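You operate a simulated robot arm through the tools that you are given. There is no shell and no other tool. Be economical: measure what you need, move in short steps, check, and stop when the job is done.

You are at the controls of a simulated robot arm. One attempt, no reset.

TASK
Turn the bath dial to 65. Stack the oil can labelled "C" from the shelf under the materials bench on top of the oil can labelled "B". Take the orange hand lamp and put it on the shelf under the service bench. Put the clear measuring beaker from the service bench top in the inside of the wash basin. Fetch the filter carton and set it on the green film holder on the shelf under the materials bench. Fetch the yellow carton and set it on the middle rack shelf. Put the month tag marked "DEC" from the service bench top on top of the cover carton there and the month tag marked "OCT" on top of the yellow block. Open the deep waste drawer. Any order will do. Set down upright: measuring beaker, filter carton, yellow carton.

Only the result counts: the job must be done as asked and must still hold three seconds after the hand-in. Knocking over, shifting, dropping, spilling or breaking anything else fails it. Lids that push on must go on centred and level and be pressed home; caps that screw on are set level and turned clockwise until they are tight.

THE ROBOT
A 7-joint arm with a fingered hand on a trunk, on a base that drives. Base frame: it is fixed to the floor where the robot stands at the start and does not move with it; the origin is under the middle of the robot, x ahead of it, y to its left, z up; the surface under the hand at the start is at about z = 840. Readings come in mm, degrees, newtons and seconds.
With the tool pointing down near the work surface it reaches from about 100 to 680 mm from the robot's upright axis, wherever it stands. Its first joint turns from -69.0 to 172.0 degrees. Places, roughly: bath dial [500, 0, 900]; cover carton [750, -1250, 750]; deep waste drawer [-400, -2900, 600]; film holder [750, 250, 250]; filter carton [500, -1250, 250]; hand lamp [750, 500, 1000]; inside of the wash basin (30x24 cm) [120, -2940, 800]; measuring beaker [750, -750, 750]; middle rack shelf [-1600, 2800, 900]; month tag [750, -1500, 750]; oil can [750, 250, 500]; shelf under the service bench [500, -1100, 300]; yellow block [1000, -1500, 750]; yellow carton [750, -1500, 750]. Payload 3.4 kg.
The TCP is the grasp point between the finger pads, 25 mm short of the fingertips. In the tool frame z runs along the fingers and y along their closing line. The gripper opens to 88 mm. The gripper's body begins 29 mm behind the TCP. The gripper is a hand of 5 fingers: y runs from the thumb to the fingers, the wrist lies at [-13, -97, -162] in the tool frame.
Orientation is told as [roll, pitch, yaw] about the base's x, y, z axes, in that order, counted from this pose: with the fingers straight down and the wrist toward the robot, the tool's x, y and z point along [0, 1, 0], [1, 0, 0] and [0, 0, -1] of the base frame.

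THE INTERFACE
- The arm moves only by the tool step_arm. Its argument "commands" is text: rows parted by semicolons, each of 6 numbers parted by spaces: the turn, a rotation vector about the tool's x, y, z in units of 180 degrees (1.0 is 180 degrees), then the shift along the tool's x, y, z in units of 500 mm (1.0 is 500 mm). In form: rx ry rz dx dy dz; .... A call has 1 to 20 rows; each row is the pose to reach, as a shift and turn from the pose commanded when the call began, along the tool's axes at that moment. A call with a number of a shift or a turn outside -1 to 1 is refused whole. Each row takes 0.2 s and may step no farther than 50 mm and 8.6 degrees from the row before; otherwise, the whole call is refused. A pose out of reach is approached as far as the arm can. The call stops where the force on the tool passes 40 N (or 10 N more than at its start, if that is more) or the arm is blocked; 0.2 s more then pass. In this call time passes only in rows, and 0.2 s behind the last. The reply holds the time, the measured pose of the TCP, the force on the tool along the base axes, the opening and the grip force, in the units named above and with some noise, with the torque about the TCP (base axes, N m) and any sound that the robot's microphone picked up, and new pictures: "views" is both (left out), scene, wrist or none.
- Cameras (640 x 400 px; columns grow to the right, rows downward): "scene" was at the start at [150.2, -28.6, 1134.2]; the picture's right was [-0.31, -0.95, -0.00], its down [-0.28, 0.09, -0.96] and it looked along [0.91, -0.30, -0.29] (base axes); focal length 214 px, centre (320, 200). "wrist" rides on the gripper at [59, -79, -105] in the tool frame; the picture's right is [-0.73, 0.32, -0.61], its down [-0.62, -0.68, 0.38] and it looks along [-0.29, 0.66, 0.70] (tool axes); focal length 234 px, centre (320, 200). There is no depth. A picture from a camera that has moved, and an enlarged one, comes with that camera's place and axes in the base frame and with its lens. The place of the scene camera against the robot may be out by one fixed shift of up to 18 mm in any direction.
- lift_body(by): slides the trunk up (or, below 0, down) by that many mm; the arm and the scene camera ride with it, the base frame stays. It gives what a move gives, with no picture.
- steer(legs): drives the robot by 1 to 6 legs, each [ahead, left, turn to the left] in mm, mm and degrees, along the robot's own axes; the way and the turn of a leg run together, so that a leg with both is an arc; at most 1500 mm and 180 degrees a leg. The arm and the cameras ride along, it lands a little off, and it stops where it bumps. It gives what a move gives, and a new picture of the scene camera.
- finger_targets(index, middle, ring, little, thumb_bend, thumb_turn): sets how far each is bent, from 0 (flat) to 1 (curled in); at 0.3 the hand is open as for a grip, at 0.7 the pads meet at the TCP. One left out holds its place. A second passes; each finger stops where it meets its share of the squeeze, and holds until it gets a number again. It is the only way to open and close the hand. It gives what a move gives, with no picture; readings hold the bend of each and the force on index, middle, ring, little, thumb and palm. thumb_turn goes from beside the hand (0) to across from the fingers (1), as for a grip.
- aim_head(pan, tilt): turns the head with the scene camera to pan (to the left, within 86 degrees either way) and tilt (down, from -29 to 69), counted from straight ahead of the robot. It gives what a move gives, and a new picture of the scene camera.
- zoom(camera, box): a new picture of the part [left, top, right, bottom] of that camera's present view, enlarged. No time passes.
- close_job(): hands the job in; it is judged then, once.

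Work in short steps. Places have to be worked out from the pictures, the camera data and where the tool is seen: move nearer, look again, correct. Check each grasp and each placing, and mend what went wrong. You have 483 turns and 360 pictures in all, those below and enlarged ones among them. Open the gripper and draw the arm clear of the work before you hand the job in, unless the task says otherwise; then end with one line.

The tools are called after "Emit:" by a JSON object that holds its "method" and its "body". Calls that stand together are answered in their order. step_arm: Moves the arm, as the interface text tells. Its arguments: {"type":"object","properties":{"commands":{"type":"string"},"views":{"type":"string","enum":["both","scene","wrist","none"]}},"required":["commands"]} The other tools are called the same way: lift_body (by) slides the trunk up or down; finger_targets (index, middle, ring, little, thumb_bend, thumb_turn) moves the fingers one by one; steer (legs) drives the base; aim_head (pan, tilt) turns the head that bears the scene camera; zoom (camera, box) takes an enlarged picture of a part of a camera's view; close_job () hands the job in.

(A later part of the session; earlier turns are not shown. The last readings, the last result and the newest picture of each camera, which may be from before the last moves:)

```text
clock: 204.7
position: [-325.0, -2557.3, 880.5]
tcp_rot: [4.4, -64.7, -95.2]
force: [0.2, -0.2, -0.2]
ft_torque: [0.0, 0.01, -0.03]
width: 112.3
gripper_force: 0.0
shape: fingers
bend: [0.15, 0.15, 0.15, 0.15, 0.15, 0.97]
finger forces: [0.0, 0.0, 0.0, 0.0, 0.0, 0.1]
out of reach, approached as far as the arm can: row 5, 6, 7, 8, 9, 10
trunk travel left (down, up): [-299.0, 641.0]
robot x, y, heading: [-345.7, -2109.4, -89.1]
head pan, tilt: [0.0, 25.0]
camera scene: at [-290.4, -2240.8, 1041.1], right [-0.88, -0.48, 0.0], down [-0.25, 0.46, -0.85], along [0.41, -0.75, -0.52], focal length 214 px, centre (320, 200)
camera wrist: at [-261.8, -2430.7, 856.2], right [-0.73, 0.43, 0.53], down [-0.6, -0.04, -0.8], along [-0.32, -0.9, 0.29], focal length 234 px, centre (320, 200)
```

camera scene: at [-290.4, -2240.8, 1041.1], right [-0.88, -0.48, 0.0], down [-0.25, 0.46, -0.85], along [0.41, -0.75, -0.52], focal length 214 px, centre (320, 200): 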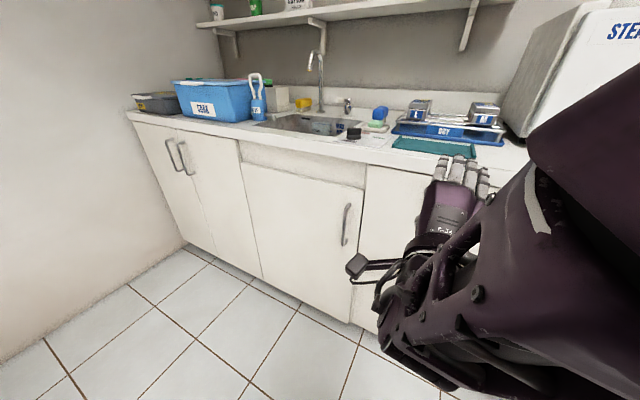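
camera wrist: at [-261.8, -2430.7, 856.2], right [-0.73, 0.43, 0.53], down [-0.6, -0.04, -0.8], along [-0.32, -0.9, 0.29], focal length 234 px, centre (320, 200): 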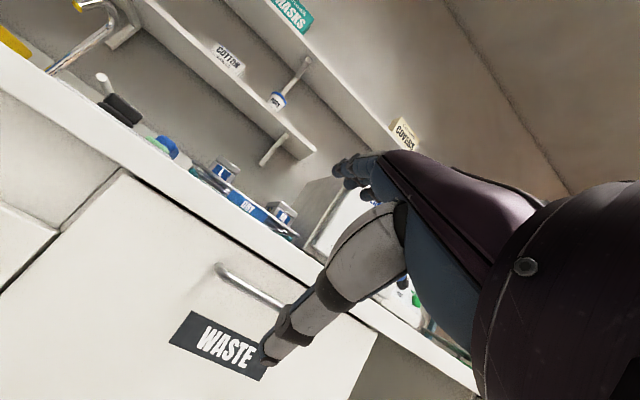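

Emit:
{"method": "finger_targets", "body": {"index": 0.35, "middle": 0.35, "ring": 0.35, "little": 0.35, "thumb_bend": 0.35}}

Emit:
{"method": "lift_body", "body": {"by": -62}}

Emit:
{"method": "steer", "body": {"legs": [[90, -50, 0]]}}

Emit:
{"method": "zoom", "body": {"camera": "wrist", "box": [0, 0, 640, 400]}}

```text
clock: 205.7
position: [-322.6, -2557.4, 879.8]
tcp_rot: [4.1, -64.6, -95.0]
force: [0.1, 0.5, 0.0]
ft_torque: [0.02, 0.01, -0.01]
width: 75.1
gripper_force: 0.0
shape: fingers
bend: [0.35, 0.35, 0.35, 0.35, 0.35, 0.97]
finger forces: [0.0, 0.1, 0.1, 0.0, 0.0, 0.1]
trunk travel left (down, up): [-299.0, 641.0]
robot x, y, heading: [-344.0, -2112.3, -89.4]
head pan, tilt: [0.0, 25.0]
```

```text
clock: 206.7
position: [-324.4, -2557.4, 816.8]
tcp_rot: [4.0, -64.7, -94.8]
force: [-0.8, 1.1, -0.5]
ft_torque: [-0.02, -0.01, 0.0]
width: 74.8
gripper_force: 0.0
shape: fingers
bend: [0.35, 0.35, 0.35, 0.35, 0.35, 0.97]
finger forces: [0.1, 0.0, 0.1, 0.1, 0.0, 0.0]
trunk travel left (down, up): [-237.0, 703.0]
robot x, y, heading: [-342.9, -2113.1, -89.6]
head pan, tilt: [0.0, 25.0]
```

```text
clock: 207.8
position: [-373.3, -2647.4, 817.9]
tcp_rot: [4.0, -64.5, -94.8]
force: [-0.1, 0.9, -0.5]
ft_torque: [-0.02, 0.0, 0.02]
width: 74.7
gripper_force: 0.0
shape: fingers
bend: [0.35, 0.35, 0.35, 0.35, 0.35, 0.97]
finger forces: [0.1, 0.1, 0.1, 0.0, 0.0, 0.0]
trunk travel left (down, up): [-237.0, 703.0]
robot x, y, heading: [-393.2, -2202.2, -89.3]
head pan, tilt: [0.0, 25.0]
camera scene: at [-337.7, -2332.1, 981.4], right [-0.87, -0.48, 0.0], down [-0.24, 0.44, -0.87], along [0.42, -0.76, -0.5], focal length 214 px, centre (320, 200)
```

scene: 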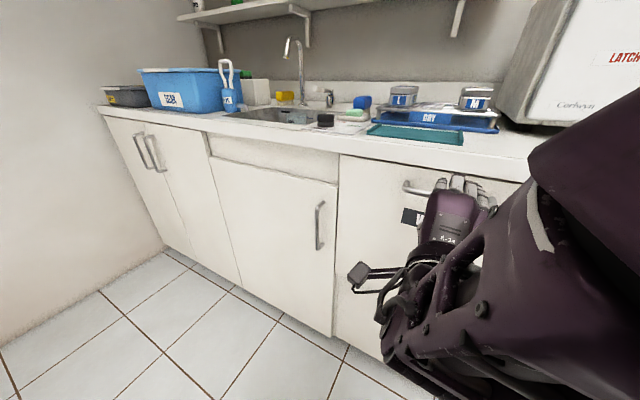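

```text
1.00 times, centred on (320, 200) of wrist (not enlarged: the box is as wide or as high as the picture)
camera zoom: at [-310.1, -2521.2, 793.5], right [-0.73, 0.43, 0.53], down [-0.6, -0.04, -0.8], along [-0.32, -0.9, 0.29], focal length 234 px, centre (320, 200)
```

zoom: 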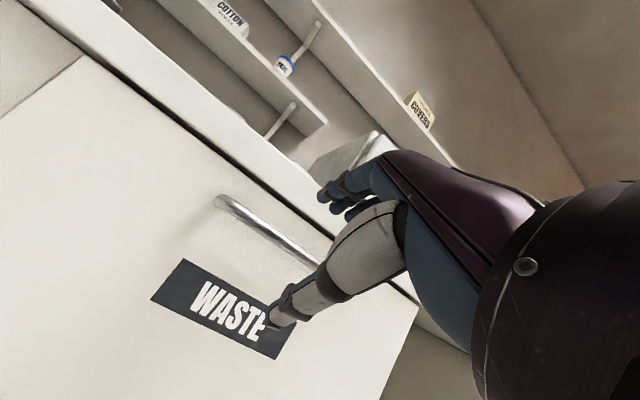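

Emit:
{"method": "finger_targets", "body": {"index": 0.48, "middle": 0.48, "ring": 0.48, "little": 0.48, "thumb_bend": 0.45}}

Emit:
{"method": "step_arm", "body": {"commands": "0 0 0 0 .03 .08;0 0 0 0 .05 .13;0 0 0 0 .058 .155", "views": "both"}}

Emit:
{"method": "zoom", "body": {"camera": "wrist", "box": [200, 140, 400, 340]}}

```text
clock: 208.8
position: [-373.0, -2648.0, 818.2]
tcp_rot: [5.2, -64.4, -95.9]
force: [0.0, 0.8, 0.4]
ft_torque: [0.02, 0.0, 0.0]
width: 49.7
gripper_force: 0.0
shape: fingers
bend: [0.48, 0.48, 0.48, 0.48, 0.45, 0.97]
finger forces: [0.0, 0.1, 0.0, 0.0, 0.0, 0.0]
trunk travel left (down, up): [-237.0, 703.0]
robot x, y, heading: [-391.8, -2205.0, -89.5]
head pan, tilt: [0.0, 25.0]
```

```text
clock: 209.7
position: [-368.4, -2722.3, 821.7]
tcp_rot: [3.8, -65.1, -94.4]
force: [-4.4, 36.0, 4.9]
ft_torque: [-0.73, -0.17, -0.11]
width: 42.6
gripper_force: 18.4
shape: fingers
bend: [0.54, 0.53, 0.51, 0.48, 0.45, 0.97]
finger forces: [26.7, 7.5, 2.4, 0.1, 0.0, 0.2]
out of reach, approached as far as the arm can: row 2, 3
trunk travel left (down, up): [-237.0, 703.0]
robot x, y, heading: [-395.6, -2197.4, -89.3]
head pan, tilt: [0.0, 25.0]
stopped in row 3: the force on the tool passed its limit at 44 N (the readings are from after the stop); the commanded pose is now the measured one
camera scene: at [-381.3, -2336.8, 990.3], right [-1.0, -0.01, 0.0], down [0.0, 0.42, -0.91], along [0.01, -0.91, -0.42], focal length 214 px, centre (320, 200)
camera wrist: at [-306.6, -2594.7, 796.6], right [-0.73, 0.43, 0.53], down [-0.6, -0.05, -0.8], along [-0.31, -0.9, 0.3], focal length 234 px, centre (320, 200)
```

scene: 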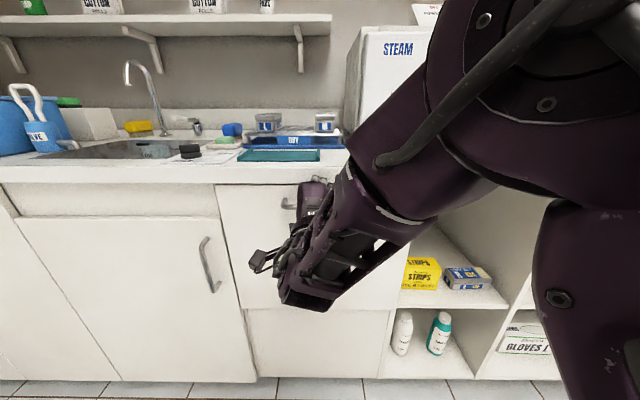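
wrist: 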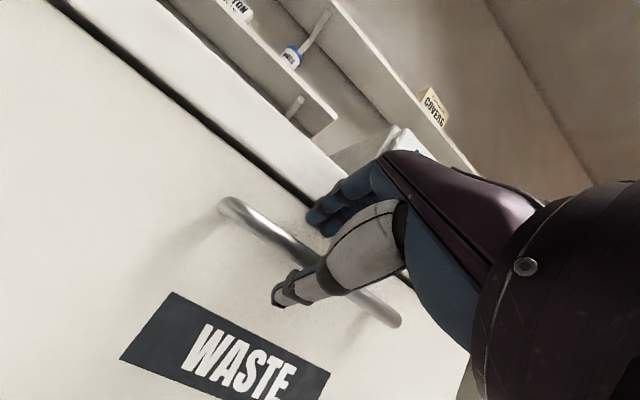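

```text
2.00 times, centred on (300, 240) of wrist
camera zoom: at [-306.6, -2594.7, 796.6], right [-0.73, 0.43, 0.53], down [-0.6, -0.05, -0.8], along [-0.31, -0.9, 0.3], focal length 468 px, centre (360, 120)
```

zoom: 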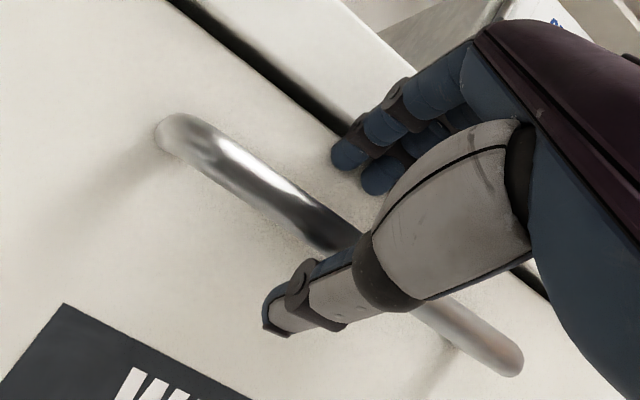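

Emit:
{"method": "step_arm", "body": {"commands": "0 0 0 0 -.006 -.008", "views": "none"}}

Emit:
{"method": "finger_targets", "body": {"index": 0.85, "middle": 0.85, "ring": 0.85, "little": 0.85, "thumb_bend": 0.8}}

Emit:
{"method": "zoom", "body": {"camera": "wrist", "box": [200, 140, 400, 340]}}

```text
clock: 210.1
position: [-368.0, -2719.8, 818.5]
tcp_rot: [3.9, -64.7, -94.6]
force: [-3.1, 20.8, 3.2]
ft_torque: [-0.47, -0.08, 0.0]
width: 45.9
gripper_force: 10.3
shape: fingers
bend: [0.51, 0.51, 0.48, 0.48, 0.45, 0.97]
finger forces: [16.1, 4.1, 0.0, 0.0, 0.0, 0.0]
trunk travel left (down, up): [-237.0, 703.0]
robot x, y, heading: [-394.0, -2202.5, -89.4]
head pan, tilt: [0.0, 25.0]
```

```text
clock: 211.1
position: [-368.6, -2724.8, 814.3]
tcp_rot: [3.5, -64.0, -94.2]
force: [-5.2, 0.7, -18.3]
ft_torque: [-0.11, 0.39, 0.57]
width: 5.8
gripper_force: 28.0
shape: fingers
bend: [0.84, 0.83, 0.82, 0.83, 0.72, 0.97]
finger forces: [4.4, 4.2, 7.8, 12.8, 27.1, 0.0]
trunk travel left (down, up): [-237.0, 703.0]
robot x, y, heading: [-393.3, -2202.5, -89.6]
head pan, tilt: [0.0, 25.0]
```

```text
2.00 times, centred on (300, 240) of wrist
camera zoom: at [-306.5, -2597.3, 790.8], right [-0.73, 0.42, 0.54], down [-0.6, -0.04, -0.8], along [-0.31, -0.91, 0.28], focal length 468 px, centre (360, 120)
```

zoom: 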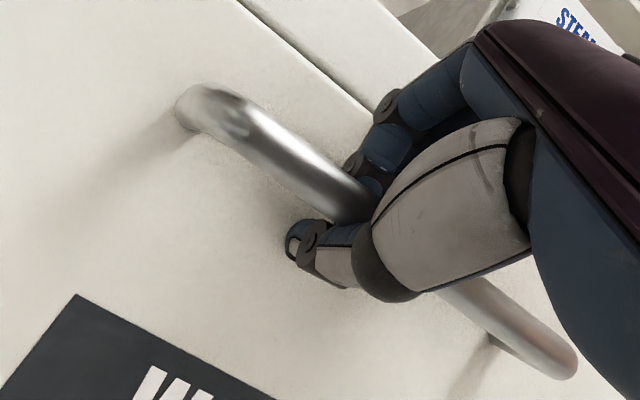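

Emit:
{"method": "steer", "body": {"legs": [[-120, 0, 0]]}}

Emit:
{"method": "zoom", "body": {"camera": "wrist", "box": [0, 0, 640, 400]}}

```text
clock: 212.3
position: [-368.1, -2603.3, 815.4]
tcp_rot: [3.5, -64.2, -94.2]
force: [-0.2, -0.3, -21.1]
ft_torque: [-0.22, 0.28, 0.52]
width: 6.7
gripper_force: 27.5
shape: fingers
bend: [0.84, 0.83, 0.82, 0.83, 0.72, 0.96]
finger forces: [3.9, 3.6, 7.3, 11.3, 28.7, 0.0]
trunk travel left (down, up): [-237.0, 703.0]
robot x, y, heading: [-402.6, -2080.8, -89.5]
head pan, tilt: [0.0, 25.0]
camera scene: at [-381.5, -2225.3, 988.8], right [-1.0, -0.01, 0.0], down [0.0, 0.43, -0.91], along [0.01, -0.91, -0.43], focal length 214 px, centre (320, 200)
```

scene: 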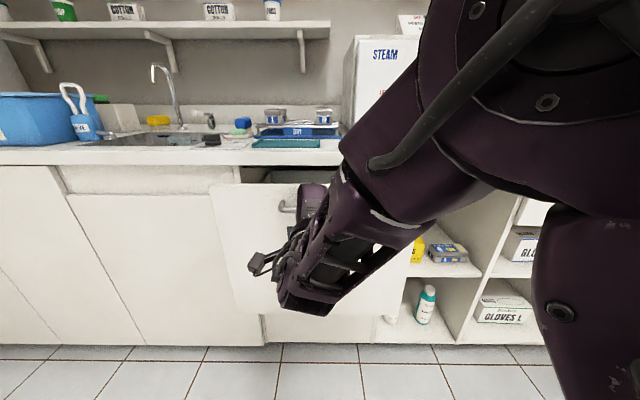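

```text
1.00 times, centred on (320, 200) of wrist (not enlarged: the box is as wide or as high as the picture)
camera zoom: at [-307.1, -2476.5, 791.4], right [-0.73, 0.42, 0.54], down [-0.6, -0.04, -0.8], along [-0.31, -0.91, 0.28], focal length 234 px, centre (320, 200)
```

zoom: 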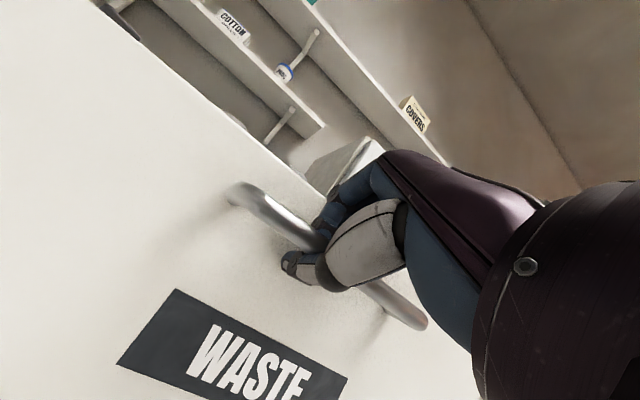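

The drawer opens easily. I pull further until it resists.

Emit:
{"method": "steer", "body": {"legs": [[-120, 0, 0]]}}

Emit:
{"method": "steer", "body": {"legs": [[-80, 0, 0]]}}

```text
clock: 213.6
position: [-369.5, -2485.6, 813.3]
tcp_rot: [3.3, -64.1, -94.0]
force: [4.8, 1.6, -18.9]
ft_torque: [-0.16, 0.31, 0.46]
width: 6.7
gripper_force: 28.5
shape: fingers
bend: [0.84, 0.83, 0.82, 0.83, 0.73, 0.96]
finger forces: [3.8, 3.6, 7.8, 12.3, 29.2, 0.0]
trunk travel left (down, up): [-237.0, 703.0]
robot x, y, heading: [-395.2, -1963.3, -89.5]
head pan, tilt: [0.0, 25.0]
camera scene: at [-381.9, -2106.8, 988.8], right [-1.0, -0.01, 0.0], down [0.0, 0.42, -0.91], along [0.01, -0.91, -0.42], focal length 214 px, centre (320, 200)
```

scene: 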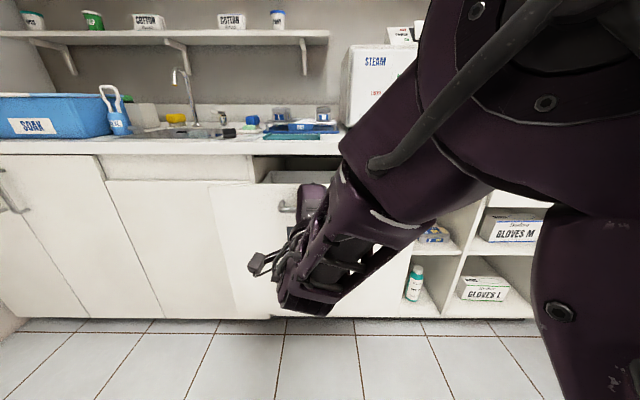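

```text
clock: 214.5
position: [-369.6, -2438.8, 811.1]
tcp_rot: [3.1, -63.7, -93.8]
force: [2.9, -16.8, -3.7]
ft_torque: [-0.16, 0.44, 0.5]
width: 4.1
gripper_force: 29.4
shape: fingers
bend: [0.84, 0.83, 0.82, 0.83, 0.71, 0.96]
finger forces: [6.2, 6.4, 10.6, 14.5, 20.6, 0.0]
trunk travel left (down, up): [-237.0, 703.0]
robot x, y, heading: [-392.4, -1914.0, -89.6]
head pan, tilt: [0.0, 25.0]
stopped in leg 1: the force on the tool passed its limit at 62 N (the readings are from after the stop); the commanded pose is now the measured one
camera scene: at [-382.4, -2058.5, 988.7], right [-1.0, -0.01, 0.0], down [0.0, 0.43, -0.9], along [0.01, -0.9, -0.43], focal length 214 px, centre (320, 200)
```

scene: 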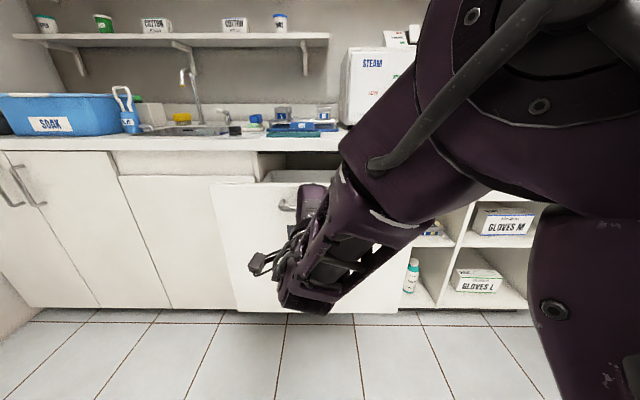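

Emit:
{"method": "finger_targets", "body": {"index": 0.35, "middle": 0.35, "ring": 0.35, "little": 0.35, "thumb_bend": 0.35}}

Emit:
{"method": "steer", "body": {"legs": [[-150, 0, 0]]}}

Emit:
{"method": "zoom", "body": {"camera": "wrist", "box": [0, 0, 640, 400]}}

```text
clock: 215.5
position: [-370.0, -2434.3, 814.6]
tcp_rot: [3.4, -63.9, -94.1]
force: [-0.4, 0.0, 0.0]
ft_torque: [0.01, 0.01, 0.02]
width: 74.0
gripper_force: 0.0
shape: fingers
bend: [0.35, 0.35, 0.35, 0.35, 0.35, 0.97]
finger forces: [0.0, 0.0, 0.0, 0.2, 0.0, 0.1]
trunk travel left (down, up): [-237.0, 703.0]
robot x, y, heading: [-397.6, -1912.1, -89.3]
head pan, tilt: [0.0, 25.0]
```

```text
clock: 216.9
position: [-370.7, -2283.5, 814.8]
tcp_rot: [3.4, -64.0, -94.1]
force: [0.0, -0.1, -0.4]
ft_torque: [-0.01, 0.03, 0.01]
width: 74.0
gripper_force: 0.0
shape: fingers
bend: [0.35, 0.35, 0.35, 0.35, 0.35, 0.97]
finger forces: [0.1, 0.1, 0.0, 0.0, 0.0, 0.1]
trunk travel left (down, up): [-237.0, 703.0]
robot x, y, heading: [-394.3, -1760.0, -89.6]
head pan, tilt: [0.0, 25.0]
camera scene: at [-384.6, -1903.5, 989.3], right [-1.0, -0.01, 0.0], down [0.0, 0.42, -0.91], along [0.01, -0.91, -0.42], focal length 214 px, centre (320, 200)
```

scene: 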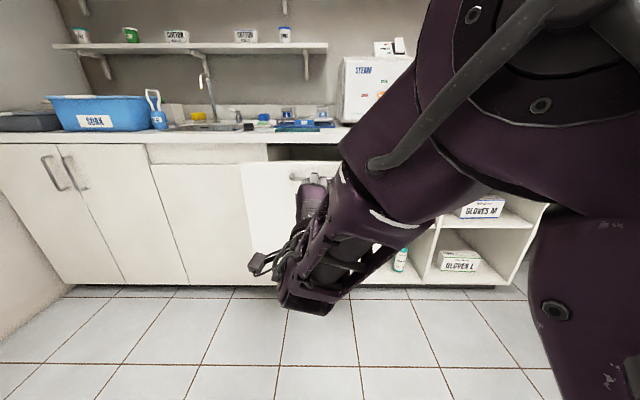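

```text
1.00 times, centred on (320, 200) of wrist (not enlarged: the box is as wide or as high as the picture)
camera zoom: at [-310.1, -2156.3, 791.6], right [-0.73, 0.42, 0.54], down [-0.6, -0.04, -0.8], along [-0.31, -0.91, 0.28], focal length 234 px, centre (320, 200)
```

zoom: 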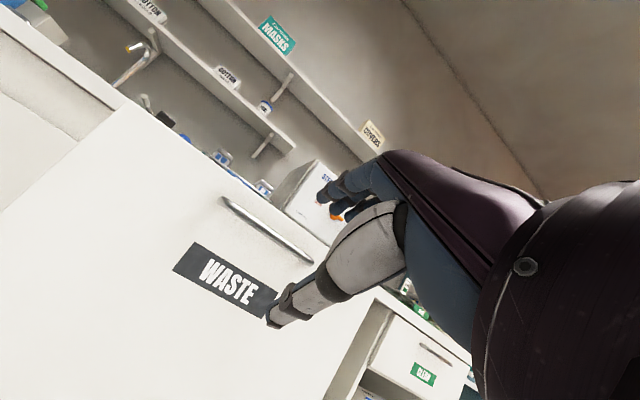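

Emit:
{"method": "lift_body", "body": {"by": 132}}

Emit:
{"method": "step_arm", "body": {"commands": ".045 0 0 0 0 0;.09 0 0 0 0 0;.135 0 0 0 0 0;.18 0 0 0 0 0;.225 0 0 0 0 0;.27 0 0 0 0 0;.315 0 0 0 0 0;.3556 0 0 0 0 0", "views": "none"}}

```text
clock: 218.5
position: [-371.6, -2284.0, 944.6]
tcp_rot: [3.5, -63.8, -94.0]
force: [-0.1, 0.5, 0.5]
ft_torque: [-0.01, -0.01, 0.01]
width: 74.0
gripper_force: 0.0
shape: fingers
bend: [0.35, 0.35, 0.35, 0.35, 0.35, 0.97]
finger forces: [0.1, 0.0, 0.0, 0.1, 0.0, 0.0]
trunk travel left (down, up): [-369.0, 571.0]
robot x, y, heading: [-398.2, -1761.8, -89.6]
head pan, tilt: [0.0, 25.0]
```

```text
clock: 220.3
position: [-371.4, -2283.6, 946.0]
tcp_rot: [1.6, 0.2, -90.9]
force: [0.9, 0.4, -0.2]
ft_torque: [-0.01, -0.02, -0.03]
width: 74.0
gripper_force: 0.1
shape: fingers
bend: [0.35, 0.35, 0.35, 0.35, 0.35, 0.97]
finger forces: [0.0, 0.1, 0.1, 0.1, 0.0, 0.1]
trunk travel left (down, up): [-369.0, 571.0]
robot x, y, heading: [-394.8, -1761.5, -89.5]
head pan, tilt: [0.0, 25.0]
```

Emit:
{"method": "step_arm", "body": {"commands": "-.009 0 -.008 0 -.03 -.06;-.009 0 -.008 0 -.08 -.12;-.009 0 -.008 0 -.14 -.18;-.009 0 -.008 0 -.16 -.24", "views": "none"}}

Emit:
{"method": "steer", "body": {"legs": [[-440, 0, 0], [0, 0, 90]]}}

Emit:
{"method": "aim_head", "body": {"pan": 0, "tilt": 32}}

```text
clock: 221.3
position: [-372.3, -2204.0, 1068.1]
tcp_rot: [1.3, -1.6, -89.6]
force: [-0.2, -0.1, -0.5]
ft_torque: [0.02, -0.03, 0.02]
width: 73.8
gripper_force: 0.1
shape: fingers
bend: [0.35, 0.35, 0.35, 0.35, 0.35, 0.97]
finger forces: [0.1, 0.1, 0.0, 0.1, 0.0, 0.0]
trunk travel left (down, up): [-369.0, 571.0]
robot x, y, heading: [-402.5, -1764.3, -89.6]
head pan, tilt: [0.0, 25.0]
```

```text
clock: 227.8
position: [39.4, -1296.0, 1067.1]
tcp_rot: [1.6, -1.6, 1.0]
force: [-0.1, -0.2, 0.6]
ft_torque: [-0.01, 0.0, 0.03]
width: 74.1
gripper_force: 0.1
shape: fingers
bend: [0.35, 0.35, 0.35, 0.35, 0.35, 0.97]
finger forces: [0.0, 0.1, 0.1, 0.0, 0.1, 0.0]
trunk travel left (down, up): [-369.0, 571.0]
robot x, y, heading: [-401.7, -1324.6, 1.2]
head pan, tilt: [0.0, 25.0]
camera scene: at [-248.4, -1321.8, 1121.2], right [0.02, -1.0, 0.0], down [-0.42, -0.01, -0.91], along [0.91, 0.02, -0.42], focal length 214 px, centre (320, 200)
```

scene: 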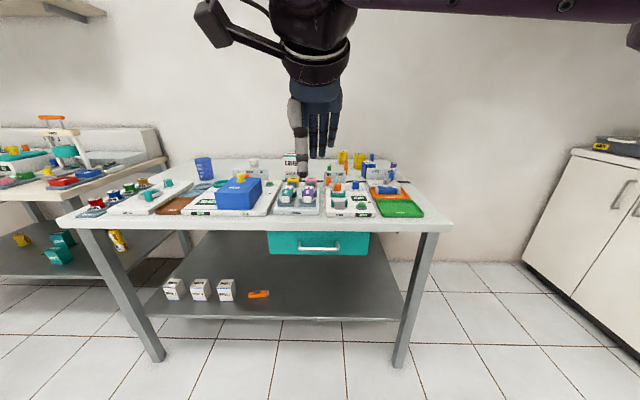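

```text
clock: 228.5
position: [39.5, -1296.6, 1066.1]
tcp_rot: [1.5, -1.6, 1.0]
force: [-0.7, 0.3, -0.1]
ft_torque: [-0.02, -0.01, -0.01]
width: 74.0
gripper_force: 0.0
shape: fingers
bend: [0.35, 0.35, 0.35, 0.35, 0.35, 0.97]
finger forces: [0.0, 0.0, 0.0, 0.0, 0.0, 0.1]
trunk travel left (down, up): [-369.0, 571.0]
robot x, y, heading: [-404.4, -1323.8, 1.3]
head pan, tilt: [0.0, 32.0]
camera scene: at [-250.9, -1321.9, 1110.1], right [0.02, -1.0, 0.0], down [-0.53, -0.01, -0.85], along [0.85, 0.02, -0.53], focal length 214 px, centre (320, 200)
```

scene: 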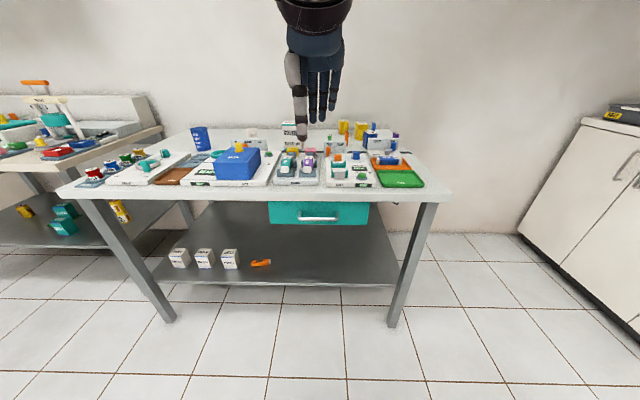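

Emit:
{"method": "steer", "body": {"legs": [[430, 0, -1.3]]}}

Emit:
{"method": "zoom", "body": {"camera": "scene", "box": [320, 120, 540, 260]}}

Emit:
{"method": "zoom", "body": {"camera": "wrist", "box": [0, 0, 640, 400]}}

```text
clock: 231.2
position: [478.1, -1304.9, 1066.0]
tcp_rot: [1.5, -1.6, -0.5]
force: [0.3, -0.2, -0.9]
ft_torque: [-0.04, 0.0, 0.01]
width: 74.2
gripper_force: 0.1
shape: fingers
bend: [0.35, 0.35, 0.35, 0.35, 0.35, 0.97]
finger forces: [0.1, 0.0, 0.0, 0.1, 0.0, 0.1]
trunk travel left (down, up): [-369.0, 571.0]
robot x, y, heading: [34.6, -1321.6, -0.5]
head pan, tilt: [0.0, 32.0]
camera scene: at [187.2, -1322.6, 1110.0], right [-0.01, -1.0, 0.0], down [-0.53, 0.0, -0.85], along [0.85, -0.01, -0.53], focal length 214 px, centre (320, 200)
```

scene: 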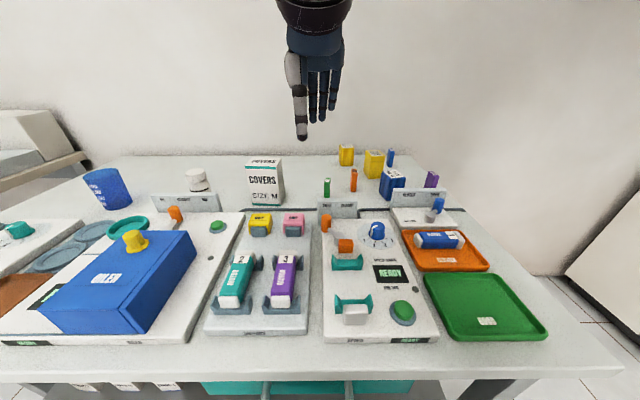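

```text
2.86 times, centred on (430, 190) of scene
camera zoom: at [187.2, -1322.6, 1110.0], right [-0.01, -1.0, 0.0], down [-0.53, 0.0, -0.85], along [0.85, -0.01, -0.53], focal length 613 px, centre (6, 229)
```

zoom: 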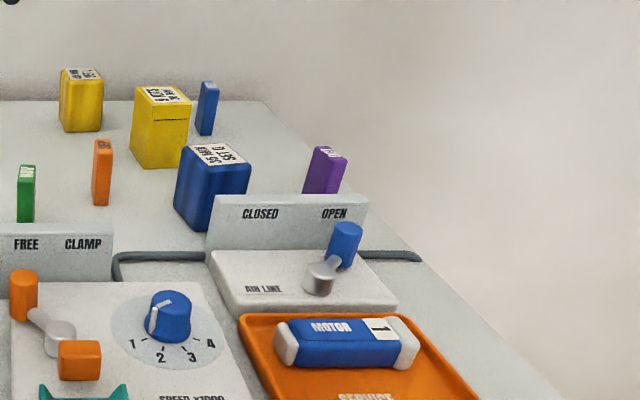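

```text
1.00 times, centred on (320, 200) of wrist (not enlarged: the box is as wide or as high as the picture)
camera zoom: at [397.0, -1249.2, 1171.3], right [0.3, -0.74, 0.6], down [-0.68, -0.61, -0.42], along [0.67, -0.28, -0.68], focal length 234 px, centre (320, 200)
```

zoom: 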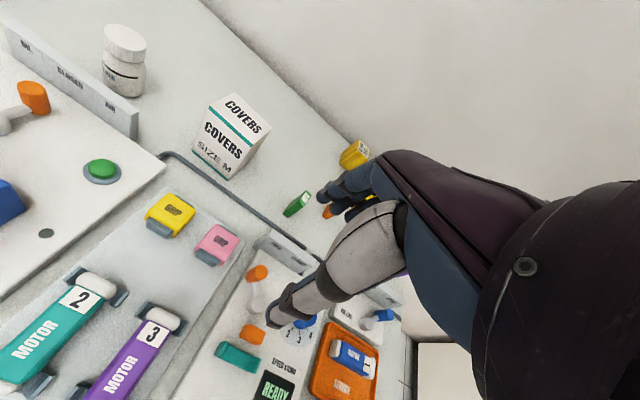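

Emit:
{"method": "zoom", "body": {"camera": "scene", "box": [320, 140, 400, 200]}}

Emit:
{"method": "zoom", "body": {"camera": "scene", "box": [370, 140, 450, 200]}}

```text
6.67 times, centred on (360, 170) of scene
camera zoom: at [187.2, -1322.6, 1110.0], right [-0.01, -1.0, 0.0], down [-0.53, 0.0, -0.85], along [0.85, -0.01, -0.53], focal length 1430 px, centre (53, 400)
```

zoom: 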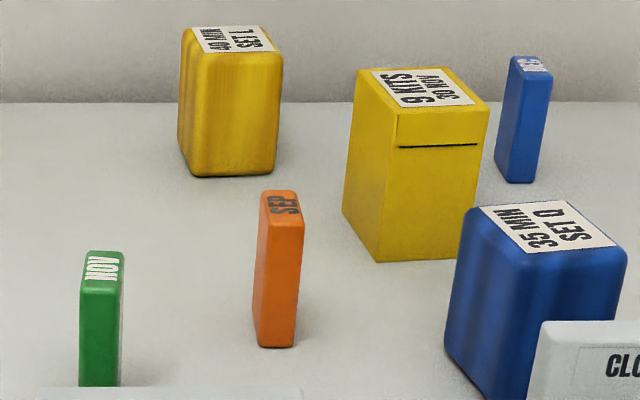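

```text
6.67 times, centred on (410, 170) of scene
camera zoom: at [187.2, -1322.6, 1110.0], right [-0.01, -1.0, 0.0], down [-0.53, 0.0, -0.85], along [0.85, -0.01, -0.53], focal length 1430 px, centre (-280, 400)
```

zoom: 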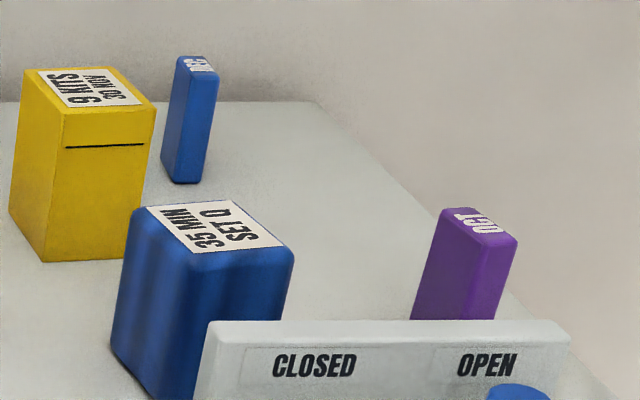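

Emit:
{"method": "steer", "body": {"legs": [[-200, 0, 0], [0, -640, 0], [0, 0, 45], [300, -300, 0]]}}

Emit:
{"method": "aim_head", "body": {"pan": 0, "tilt": 28}}

```text
clock: 240.2
position: [560.9, -1669.8, 1065.9]
tcp_rot: [1.5, -1.6, 43.4]
force: [-0.3, 0.0, 0.1]
ft_torque: [0.01, 0.02, 0.0]
width: 73.9
gripper_force: 0.2
shape: fingers
bend: [0.35, 0.35, 0.35, 0.35, 0.35, 0.97]
finger forces: [0.0, 0.0, 0.0, 0.1, 0.0, 0.0]
trunk travel left (down, up): [-369.0, 571.0]
robot x, y, heading: [251.2, -1987.9, 43.5]
head pan, tilt: [0.0, 32.0]
camera scene: at [367.4, -1891.5, 1110.0], right [0.69, -0.72, 0.0], down [-0.38, -0.37, -0.85], along [0.61, 0.58, -0.53], focal length 214 px, centre (320, 200)
```

scene: 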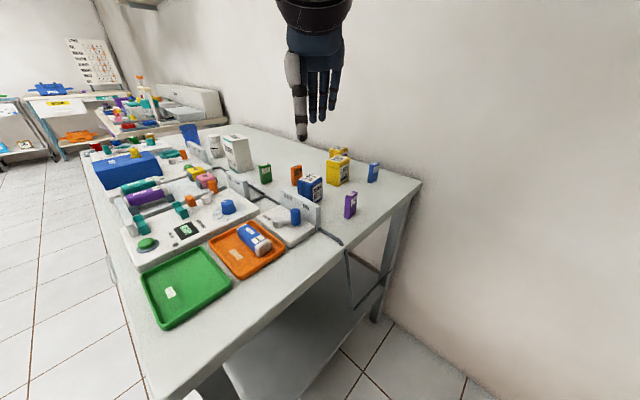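

```text
clock: 240.9
position: [561.7, -1669.5, 1065.4]
tcp_rot: [1.5, -1.5, 43.4]
force: [-1.0, 0.4, -0.4]
ft_torque: [-0.02, -0.02, -0.01]
width: 73.8
gripper_force: 0.0
shape: fingers
bend: [0.35, 0.35, 0.35, 0.35, 0.35, 0.97]
finger forces: [0.0, 0.1, 0.0, 0.1, 0.0, 0.1]
trunk travel left (down, up): [-369.0, 571.0]
robot x, y, heading: [253.1, -1989.6, 43.4]
head pan, tilt: [0.0, 28.0]
camera scene: at [368.1, -1890.4, 1116.4], right [0.69, -0.72, 0.0], down [-0.34, -0.32, -0.88], along [0.64, 0.61, -0.47], focal length 214 px, centre (320, 200)
```

scene: 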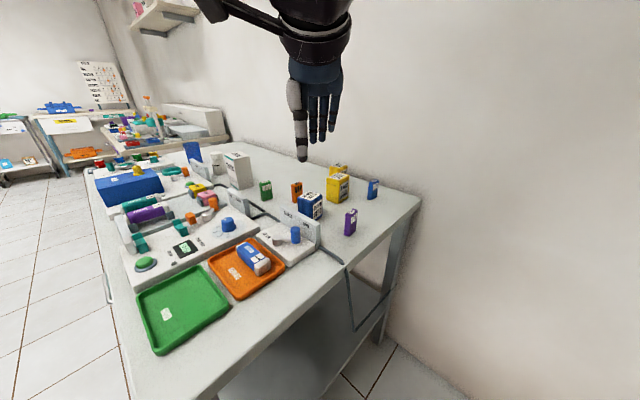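

Emit:
{"method": "steer", "body": {"legs": [[174, -117, 0]]}}

Emit:
{"method": "zoom", "body": {"camera": "wrist", "box": [0, 0, 640, 400]}}

```text
clock: 242.5
position: [765.7, -1631.5, 1065.9]
tcp_rot: [1.5, -1.7, 43.6]
force: [0.2, 0.6, -0.1]
ft_torque: [0.0, 0.0, 0.02]
width: 74.1
gripper_force: 0.1
shape: fingers
bend: [0.35, 0.35, 0.35, 0.35, 0.35, 0.97]
finger forces: [0.0, 0.1, 0.0, 0.0, 0.0, 0.1]
trunk travel left (down, up): [-369.0, 571.0]
robot x, y, heading: [459.5, -1947.5, 43.5]
head pan, tilt: [0.0, 28.0]
camera scene: at [573.4, -1853.2, 1116.3], right [0.69, -0.72, 0.0], down [-0.34, -0.32, -0.88], along [0.64, 0.61, -0.47], focal length 214 px, centre (320, 200)
```

scene: 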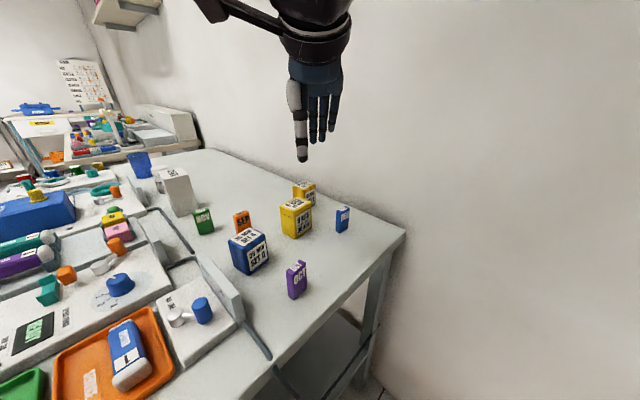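

```text
1.00 times, centred on (320, 200) of wrist (not enlarged: the box is as wide or as high as the picture)
camera zoom: at [667.7, -1648.0, 1171.2], right [0.73, -0.33, 0.6], down [-0.06, -0.91, -0.42], along [0.68, 0.27, -0.68], focal length 234 px, centre (320, 200)
```

zoom: 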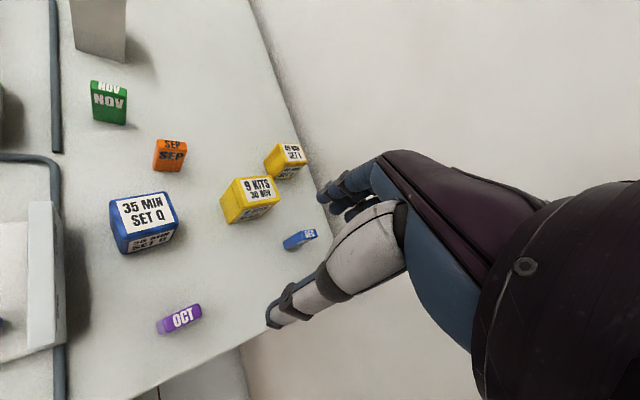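

Emit:
{"method": "zoom", "body": {"camera": "wrist", "box": [140, 120, 340, 350]}}

Emit:
{"method": "zoom", "body": {"camera": "scene", "box": [220, 160, 370, 310]}}

```text
1.74 times, centred on (240, 235) of wrist
camera zoom: at [667.7, -1648.0, 1171.2], right [0.73, -0.33, 0.6], down [-0.06, -0.91, -0.42], along [0.68, 0.27, -0.68], focal length 407 px, centre (459, 139)
```

zoom: 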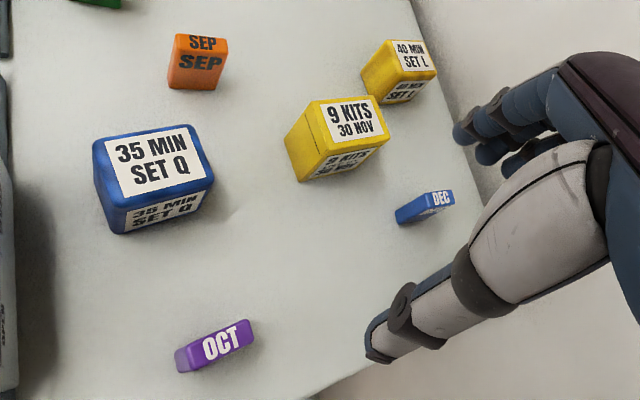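

```text
2.67 times, centred on (295, 235) of scene
camera zoom: at [573.4, -1853.2, 1116.3], right [0.69, -0.72, 0.0], down [-0.34, -0.32, -0.88], along [0.64, 0.61, -0.47], focal length 572 px, centre (387, 107)
```

zoom: 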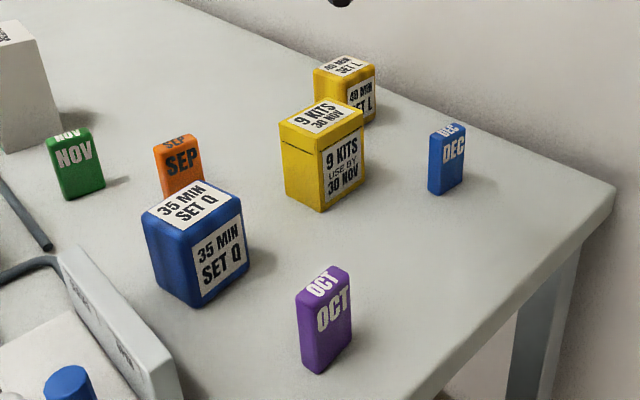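

Emit:
{"method": "step_arm", "body": {"commands": ".005 -.004 -.04 .006 -.014 .04;.0094 -.0083 -.08 .012 -.028 .08;.0094 -.0083 -.12 .018 -.042 .12;.0094 -.0083 -.16 .024 -.056 .16;.0094 -.0083 -.2 .03 -.07 .2;.0094 -.0083 -.24 .036 -.082 .21;.0094 -.0083 -.258 .036 -.082 .21", "views": "both"}}

Emit:
{"method": "zoom", "body": {"camera": "wrist", "box": [200, 160, 400, 320]}}

```text
clock: 244.1
position: [724.4, -1643.4, 960.5]
tcp_rot: [-0.9, -0.1, 90.1]
force: [-0.2, -0.7, 0.2]
ft_torque: [-0.01, 0.0, 0.0]
width: 74.1
gripper_force: 0.0
shape: fingers
bend: [0.35, 0.35, 0.35, 0.35, 0.35, 0.97]
finger forces: [0.1, 0.1, 0.1, 0.0, 0.0, 0.0]
trunk travel left (down, up): [-369.0, 571.0]
robot x, y, heading: [461.0, -1952.2, 43.8]
head pan, tilt: [0.0, 28.0]
camera scene: at [572.7, -1853.3, 1116.4], right [0.69, -0.72, 0.0], down [-0.34, -0.32, -0.88], along [0.64, 0.61, -0.47], focal length 214 px, centre (320, 200)
camera wrist: at [663.7, -1723.1, 1065.4], right [0.72, 0.32, 0.62], down [0.63, -0.68, -0.37], along [0.3, 0.66, -0.69], focal length 234 px, centre (320, 200)
```

scene: 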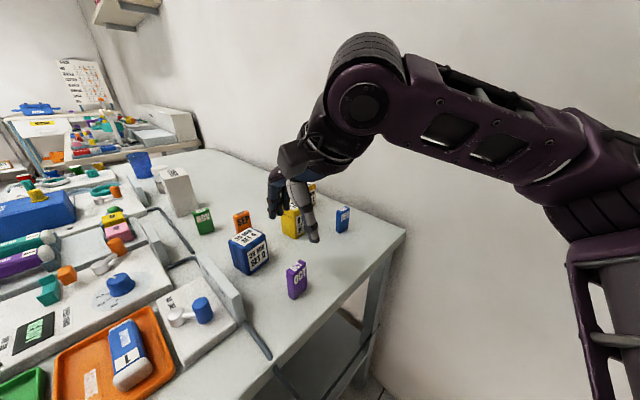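
wrist: 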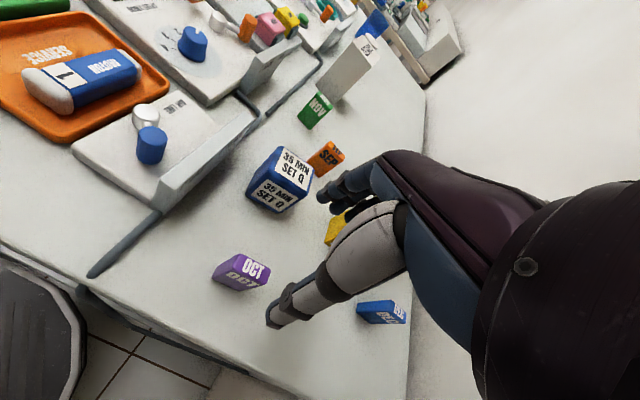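

```text
2.50 times, centred on (300, 240) of wrist
camera zoom: at [663.7, -1723.1, 1065.4], right [0.72, 0.32, 0.62], down [0.63, -0.68, -0.37], along [0.3, 0.66, -0.69], focal length 585 px, centre (370, 100)
```

zoom: 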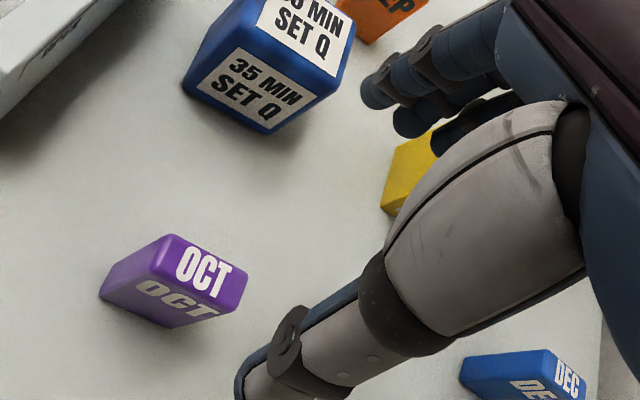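

Emit:
{"method": "finger_targets", "body": {"index": 0.45, "middle": 0.45, "ring": 0.3, "little": 0.3, "thumb_bend": 0.45}}

Emit:
{"method": "step_arm", "body": {"commands": "0 0 0 .01 -.007 .05;0 0 0 .01 -.007 .12;0 0 0 .01 -.007 .18;0 0 0 .01 -.007 .216", "views": "wrist"}}

Emit:
{"method": "zoom", "body": {"camera": "scene", "box": [240, 200, 360, 320]}}

```text
clock: 245.1
position: [722.9, -1642.2, 961.4]
tcp_rot: [-0.9, -0.1, 90.1]
force: [1.0, 0.2, 0.8]
ft_torque: [-0.03, 0.02, 0.04]
width: 53.4
gripper_force: 0.1
shape: fingers
bend: [0.45, 0.45, 0.3, 0.3, 0.45, 0.97]
finger forces: [0.1, 0.0, 0.0, 0.0, 0.1, 0.0]
trunk travel left (down, up): [-369.0, 571.0]
robot x, y, heading: [459.4, -1952.1, 43.8]
head pan, tilt: [0.0, 28.0]
```

```text
clock: 246.1
position: [719.6, -1645.0, 852.0]
tcp_rot: [-1.0, -0.1, 90.0]
force: [0.5, -0.6, 0.4]
ft_torque: [0.02, 0.0, -0.02]
width: 53.0
gripper_force: 0.0
shape: fingers
bend: [0.45, 0.45, 0.3, 0.3, 0.45, 0.97]
finger forces: [0.0, 0.0, 0.0, 0.0, 0.1, 0.0]
trunk travel left (down, up): [-369.0, 571.0]
robot x, y, heading: [459.2, -1949.7, 43.8]
head pan, tilt: [0.0, 28.0]
camera wrist: at [659.5, -1725.5, 957.2], right [0.72, 0.32, 0.62], down [0.63, -0.68, -0.38], along [0.3, 0.66, -0.69], focal length 234 px, centre (320, 200)
```

wrist: 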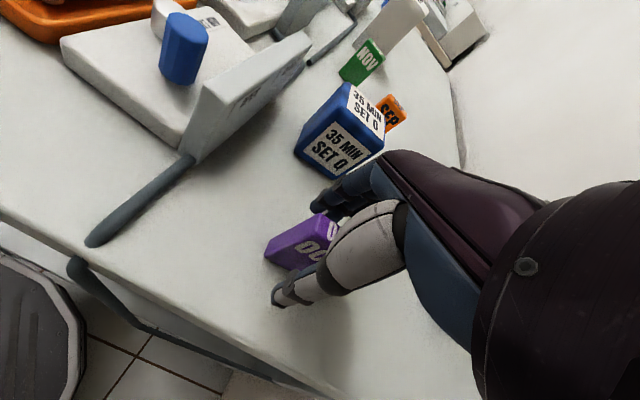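

```text
3.33 times, centred on (300, 260) of scene
camera zoom: at [572.8, -1853.3, 1116.4], right [0.69, -0.72, 0.0], down [-0.34, -0.32, -0.88], along [0.64, 0.61, -0.47], focal length 715 px, centre (387, 0)
```

zoom: 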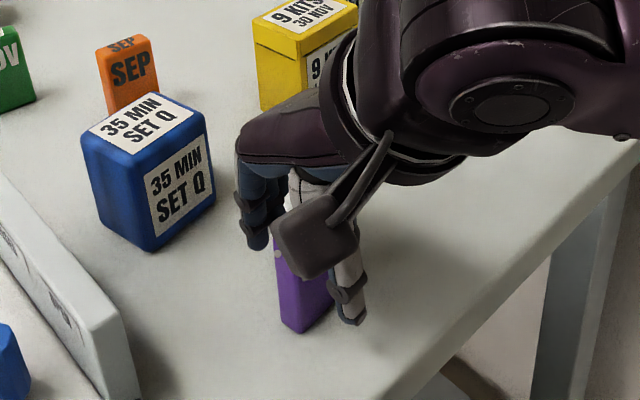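

Tag sits between the pads. I close index, middle and thumb and lift.

Emit:
{"method": "finger_targets", "body": {"index": 0.8, "middle": 0.8, "thumb_bend": 0.8}}

Emit:
{"method": "step_arm", "body": {"commands": "0 0 0 0 0 -.05;0 0 0 0 0 -.14;0 0 0 0 0 -.2", "views": "wrist"}}

Emit:
{"method": "zoom", "body": {"camera": "wrist", "box": [200, 160, 400, 320]}}

```text
clock: 247.1
position: [719.8, -1646.2, 853.2]
tcp_rot: [-0.9, -0.1, 90.0]
force: [1.0, 0.7, -0.5]
ft_torque: [0.0, 0.02, -0.03]
width: 8.5
gripper_force: 17.7
shape: fingers
bend: [0.74, 0.78, 0.3, 0.3, 0.67, 0.91]
finger forces: [11.2, 7.1, 0.1, 0.0, 18.3, 0.0]
trunk travel left (down, up): [-369.0, 571.0]
robot x, y, heading: [459.0, -1953.7, 43.7]
head pan, tilt: [0.0, 28.0]
```

```text
clock: 247.9
position: [718.5, -1646.7, 952.8]
tcp_rot: [-1.0, -0.1, 90.1]
force: [-0.1, -0.7, -1.0]
ft_torque: [-0.02, 0.04, 0.0]
width: 8.2
gripper_force: 18.5
shape: fingers
bend: [0.74, 0.78, 0.3, 0.3, 0.67, 0.91]
finger forces: [11.3, 7.1, 0.0, 0.1, 18.3, 0.0]
trunk travel left (down, up): [-369.0, 571.0]
robot x, y, heading: [455.1, -1952.7, 43.4]
head pan, tilt: [0.0, 28.0]
camera wrist: at [658.2, -1726.6, 1057.5], right [0.72, 0.32, 0.62], down [0.63, -0.68, -0.37], along [0.3, 0.66, -0.69], focal length 234 px, centre (320, 200)
```

wrist: 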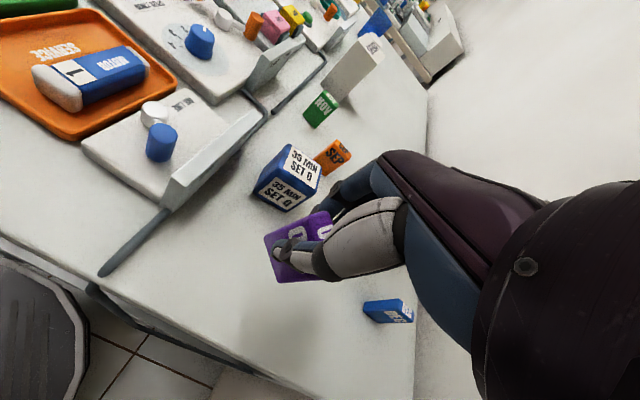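

```text
2.50 times, centred on (300, 240) of wrist
camera zoom: at [658.2, -1726.6, 1057.5], right [0.72, 0.32, 0.62], down [0.63, -0.68, -0.37], along [0.3, 0.66, -0.69], focal length 585 px, centre (370, 100)
```

zoom: 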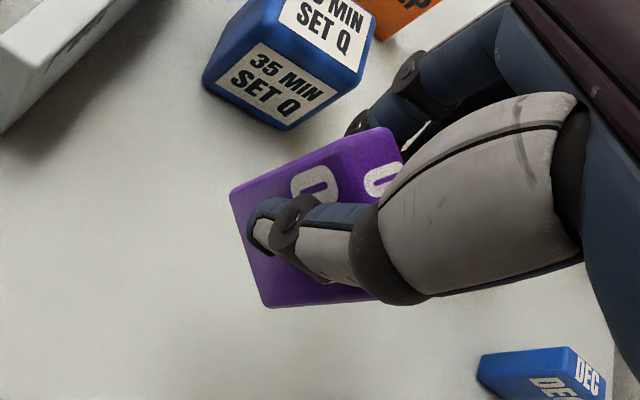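

Emit:
{"method": "zoom", "body": {"camera": "scene", "box": [240, 160, 360, 280]}}

```text
3.33 times, centred on (300, 220) of scene
camera zoom: at [572.3, -1853.4, 1116.4], right [0.69, -0.72, 0.0], down [-0.34, -0.32, -0.88], along [0.64, 0.61, -0.47], focal length 715 px, centre (387, 133)
```

zoom: 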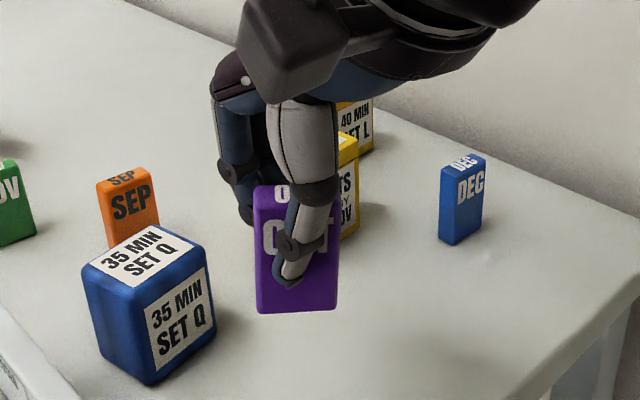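

Emit:
{"method": "lift_body", "body": {"by": 80}}

Emit:
{"method": "steer", "body": {"legs": [[104, -30, 0]]}}

Emit:
{"method": "step_arm", "body": {"commands": "0 0 0 -.045 .057 .0;0 0 0 -.09 .114 .0;0 0 0 -.135 .171 .0;0 0 0 -.18 .228 .02;0 0 0 -.225 .285 .05;0 0 0 -.26 .33 .08", "views": "both"}}

```text
clock: 249.1
position: [719.8, -1646.0, 1030.6]
tcp_rot: [-0.8, -0.1, 90.0]
force: [0.0, 0.5, -0.4]
ft_torque: [0.04, 0.0, 0.01]
width: 8.0
gripper_force: 18.6
shape: fingers
bend: [0.74, 0.78, 0.3, 0.3, 0.67, 0.91]
finger forces: [11.3, 6.9, 0.0, 0.0, 18.2, 0.0]
trunk travel left (down, up): [-449.0, 491.0]
robot x, y, heading: [458.5, -1946.9, 43.8]
head pan, tilt: [0.0, 28.0]
```

```text
clock: 250.2
position: [816.5, -1597.8, 1032.3]
tcp_rot: [-0.8, -0.1, 89.9]
force: [0.3, -0.4, -0.4]
ft_torque: [0.02, 0.01, -0.02]
width: 8.4
gripper_force: 18.6
shape: fingers
bend: [0.74, 0.78, 0.3, 0.3, 0.67, 0.91]
finger forces: [11.3, 7.0, 0.0, 0.0, 18.2, 0.0]
trunk travel left (down, up): [-449.0, 491.0]
robot x, y, heading: [554.2, -1902.5, 43.6]
head pan, tilt: [0.0, 28.0]
camera scene: at [669.6, -1803.5, 1196.2], right [0.69, -0.73, 0.0], down [-0.34, -0.32, -0.88], along [0.64, 0.61, -0.47], focal length 214 px, centre (320, 200)
```

scene: 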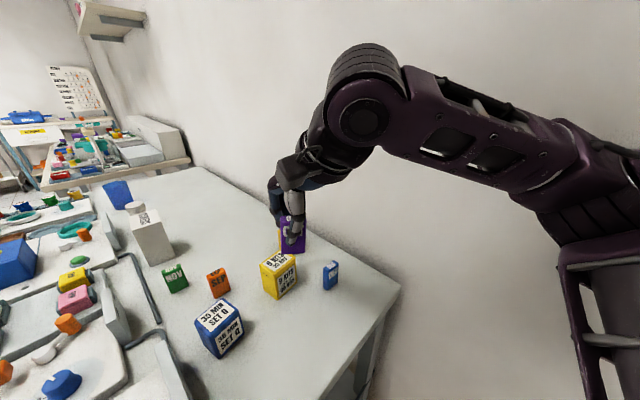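

```text
clock: 251.7
position: [947.3, -1432.8, 993.7]
tcp_rot: [-0.9, -0.1, 89.9]
force: [-1.2, 0.0, -0.7]
ft_torque: [-0.02, 0.07, 0.02]
width: 8.4
gripper_force: 17.8
shape: fingers
bend: [0.74, 0.78, 0.3, 0.3, 0.67, 0.91]
finger forces: [11.5, 6.8, 0.0, 0.1, 18.3, 0.0]
trunk travel left (down, up): [-449.0, 491.0]
robot x, y, heading: [556.8, -1903.3, 43.6]
head pan, tilt: [0.0, 28.0]
camera scene: at [668.8, -1803.2, 1196.3], right [0.69, -0.73, 0.0], down [-0.34, -0.32, -0.88], along [0.64, 0.61, -0.47], focal length 214 px, centre (320, 200)
camera wrist: at [886.6, -1511.5, 1098.6], right [0.72, 0.32, 0.62], down [0.63, -0.68, -0.37], along [0.3, 0.66, -0.69], focal length 234 px, centre (320, 200)
```

scene: 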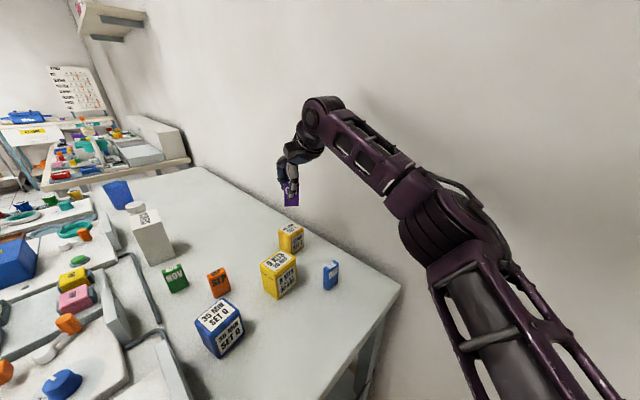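
wrist: 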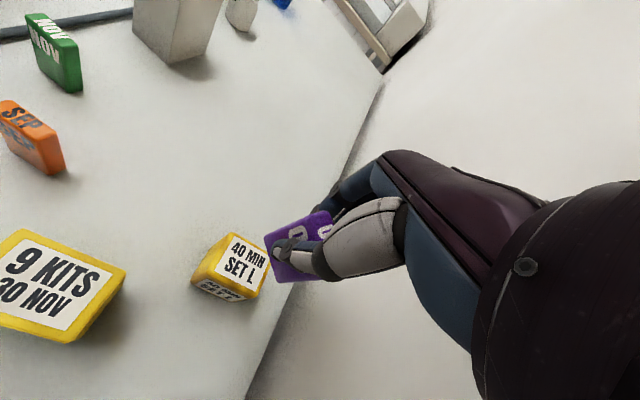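

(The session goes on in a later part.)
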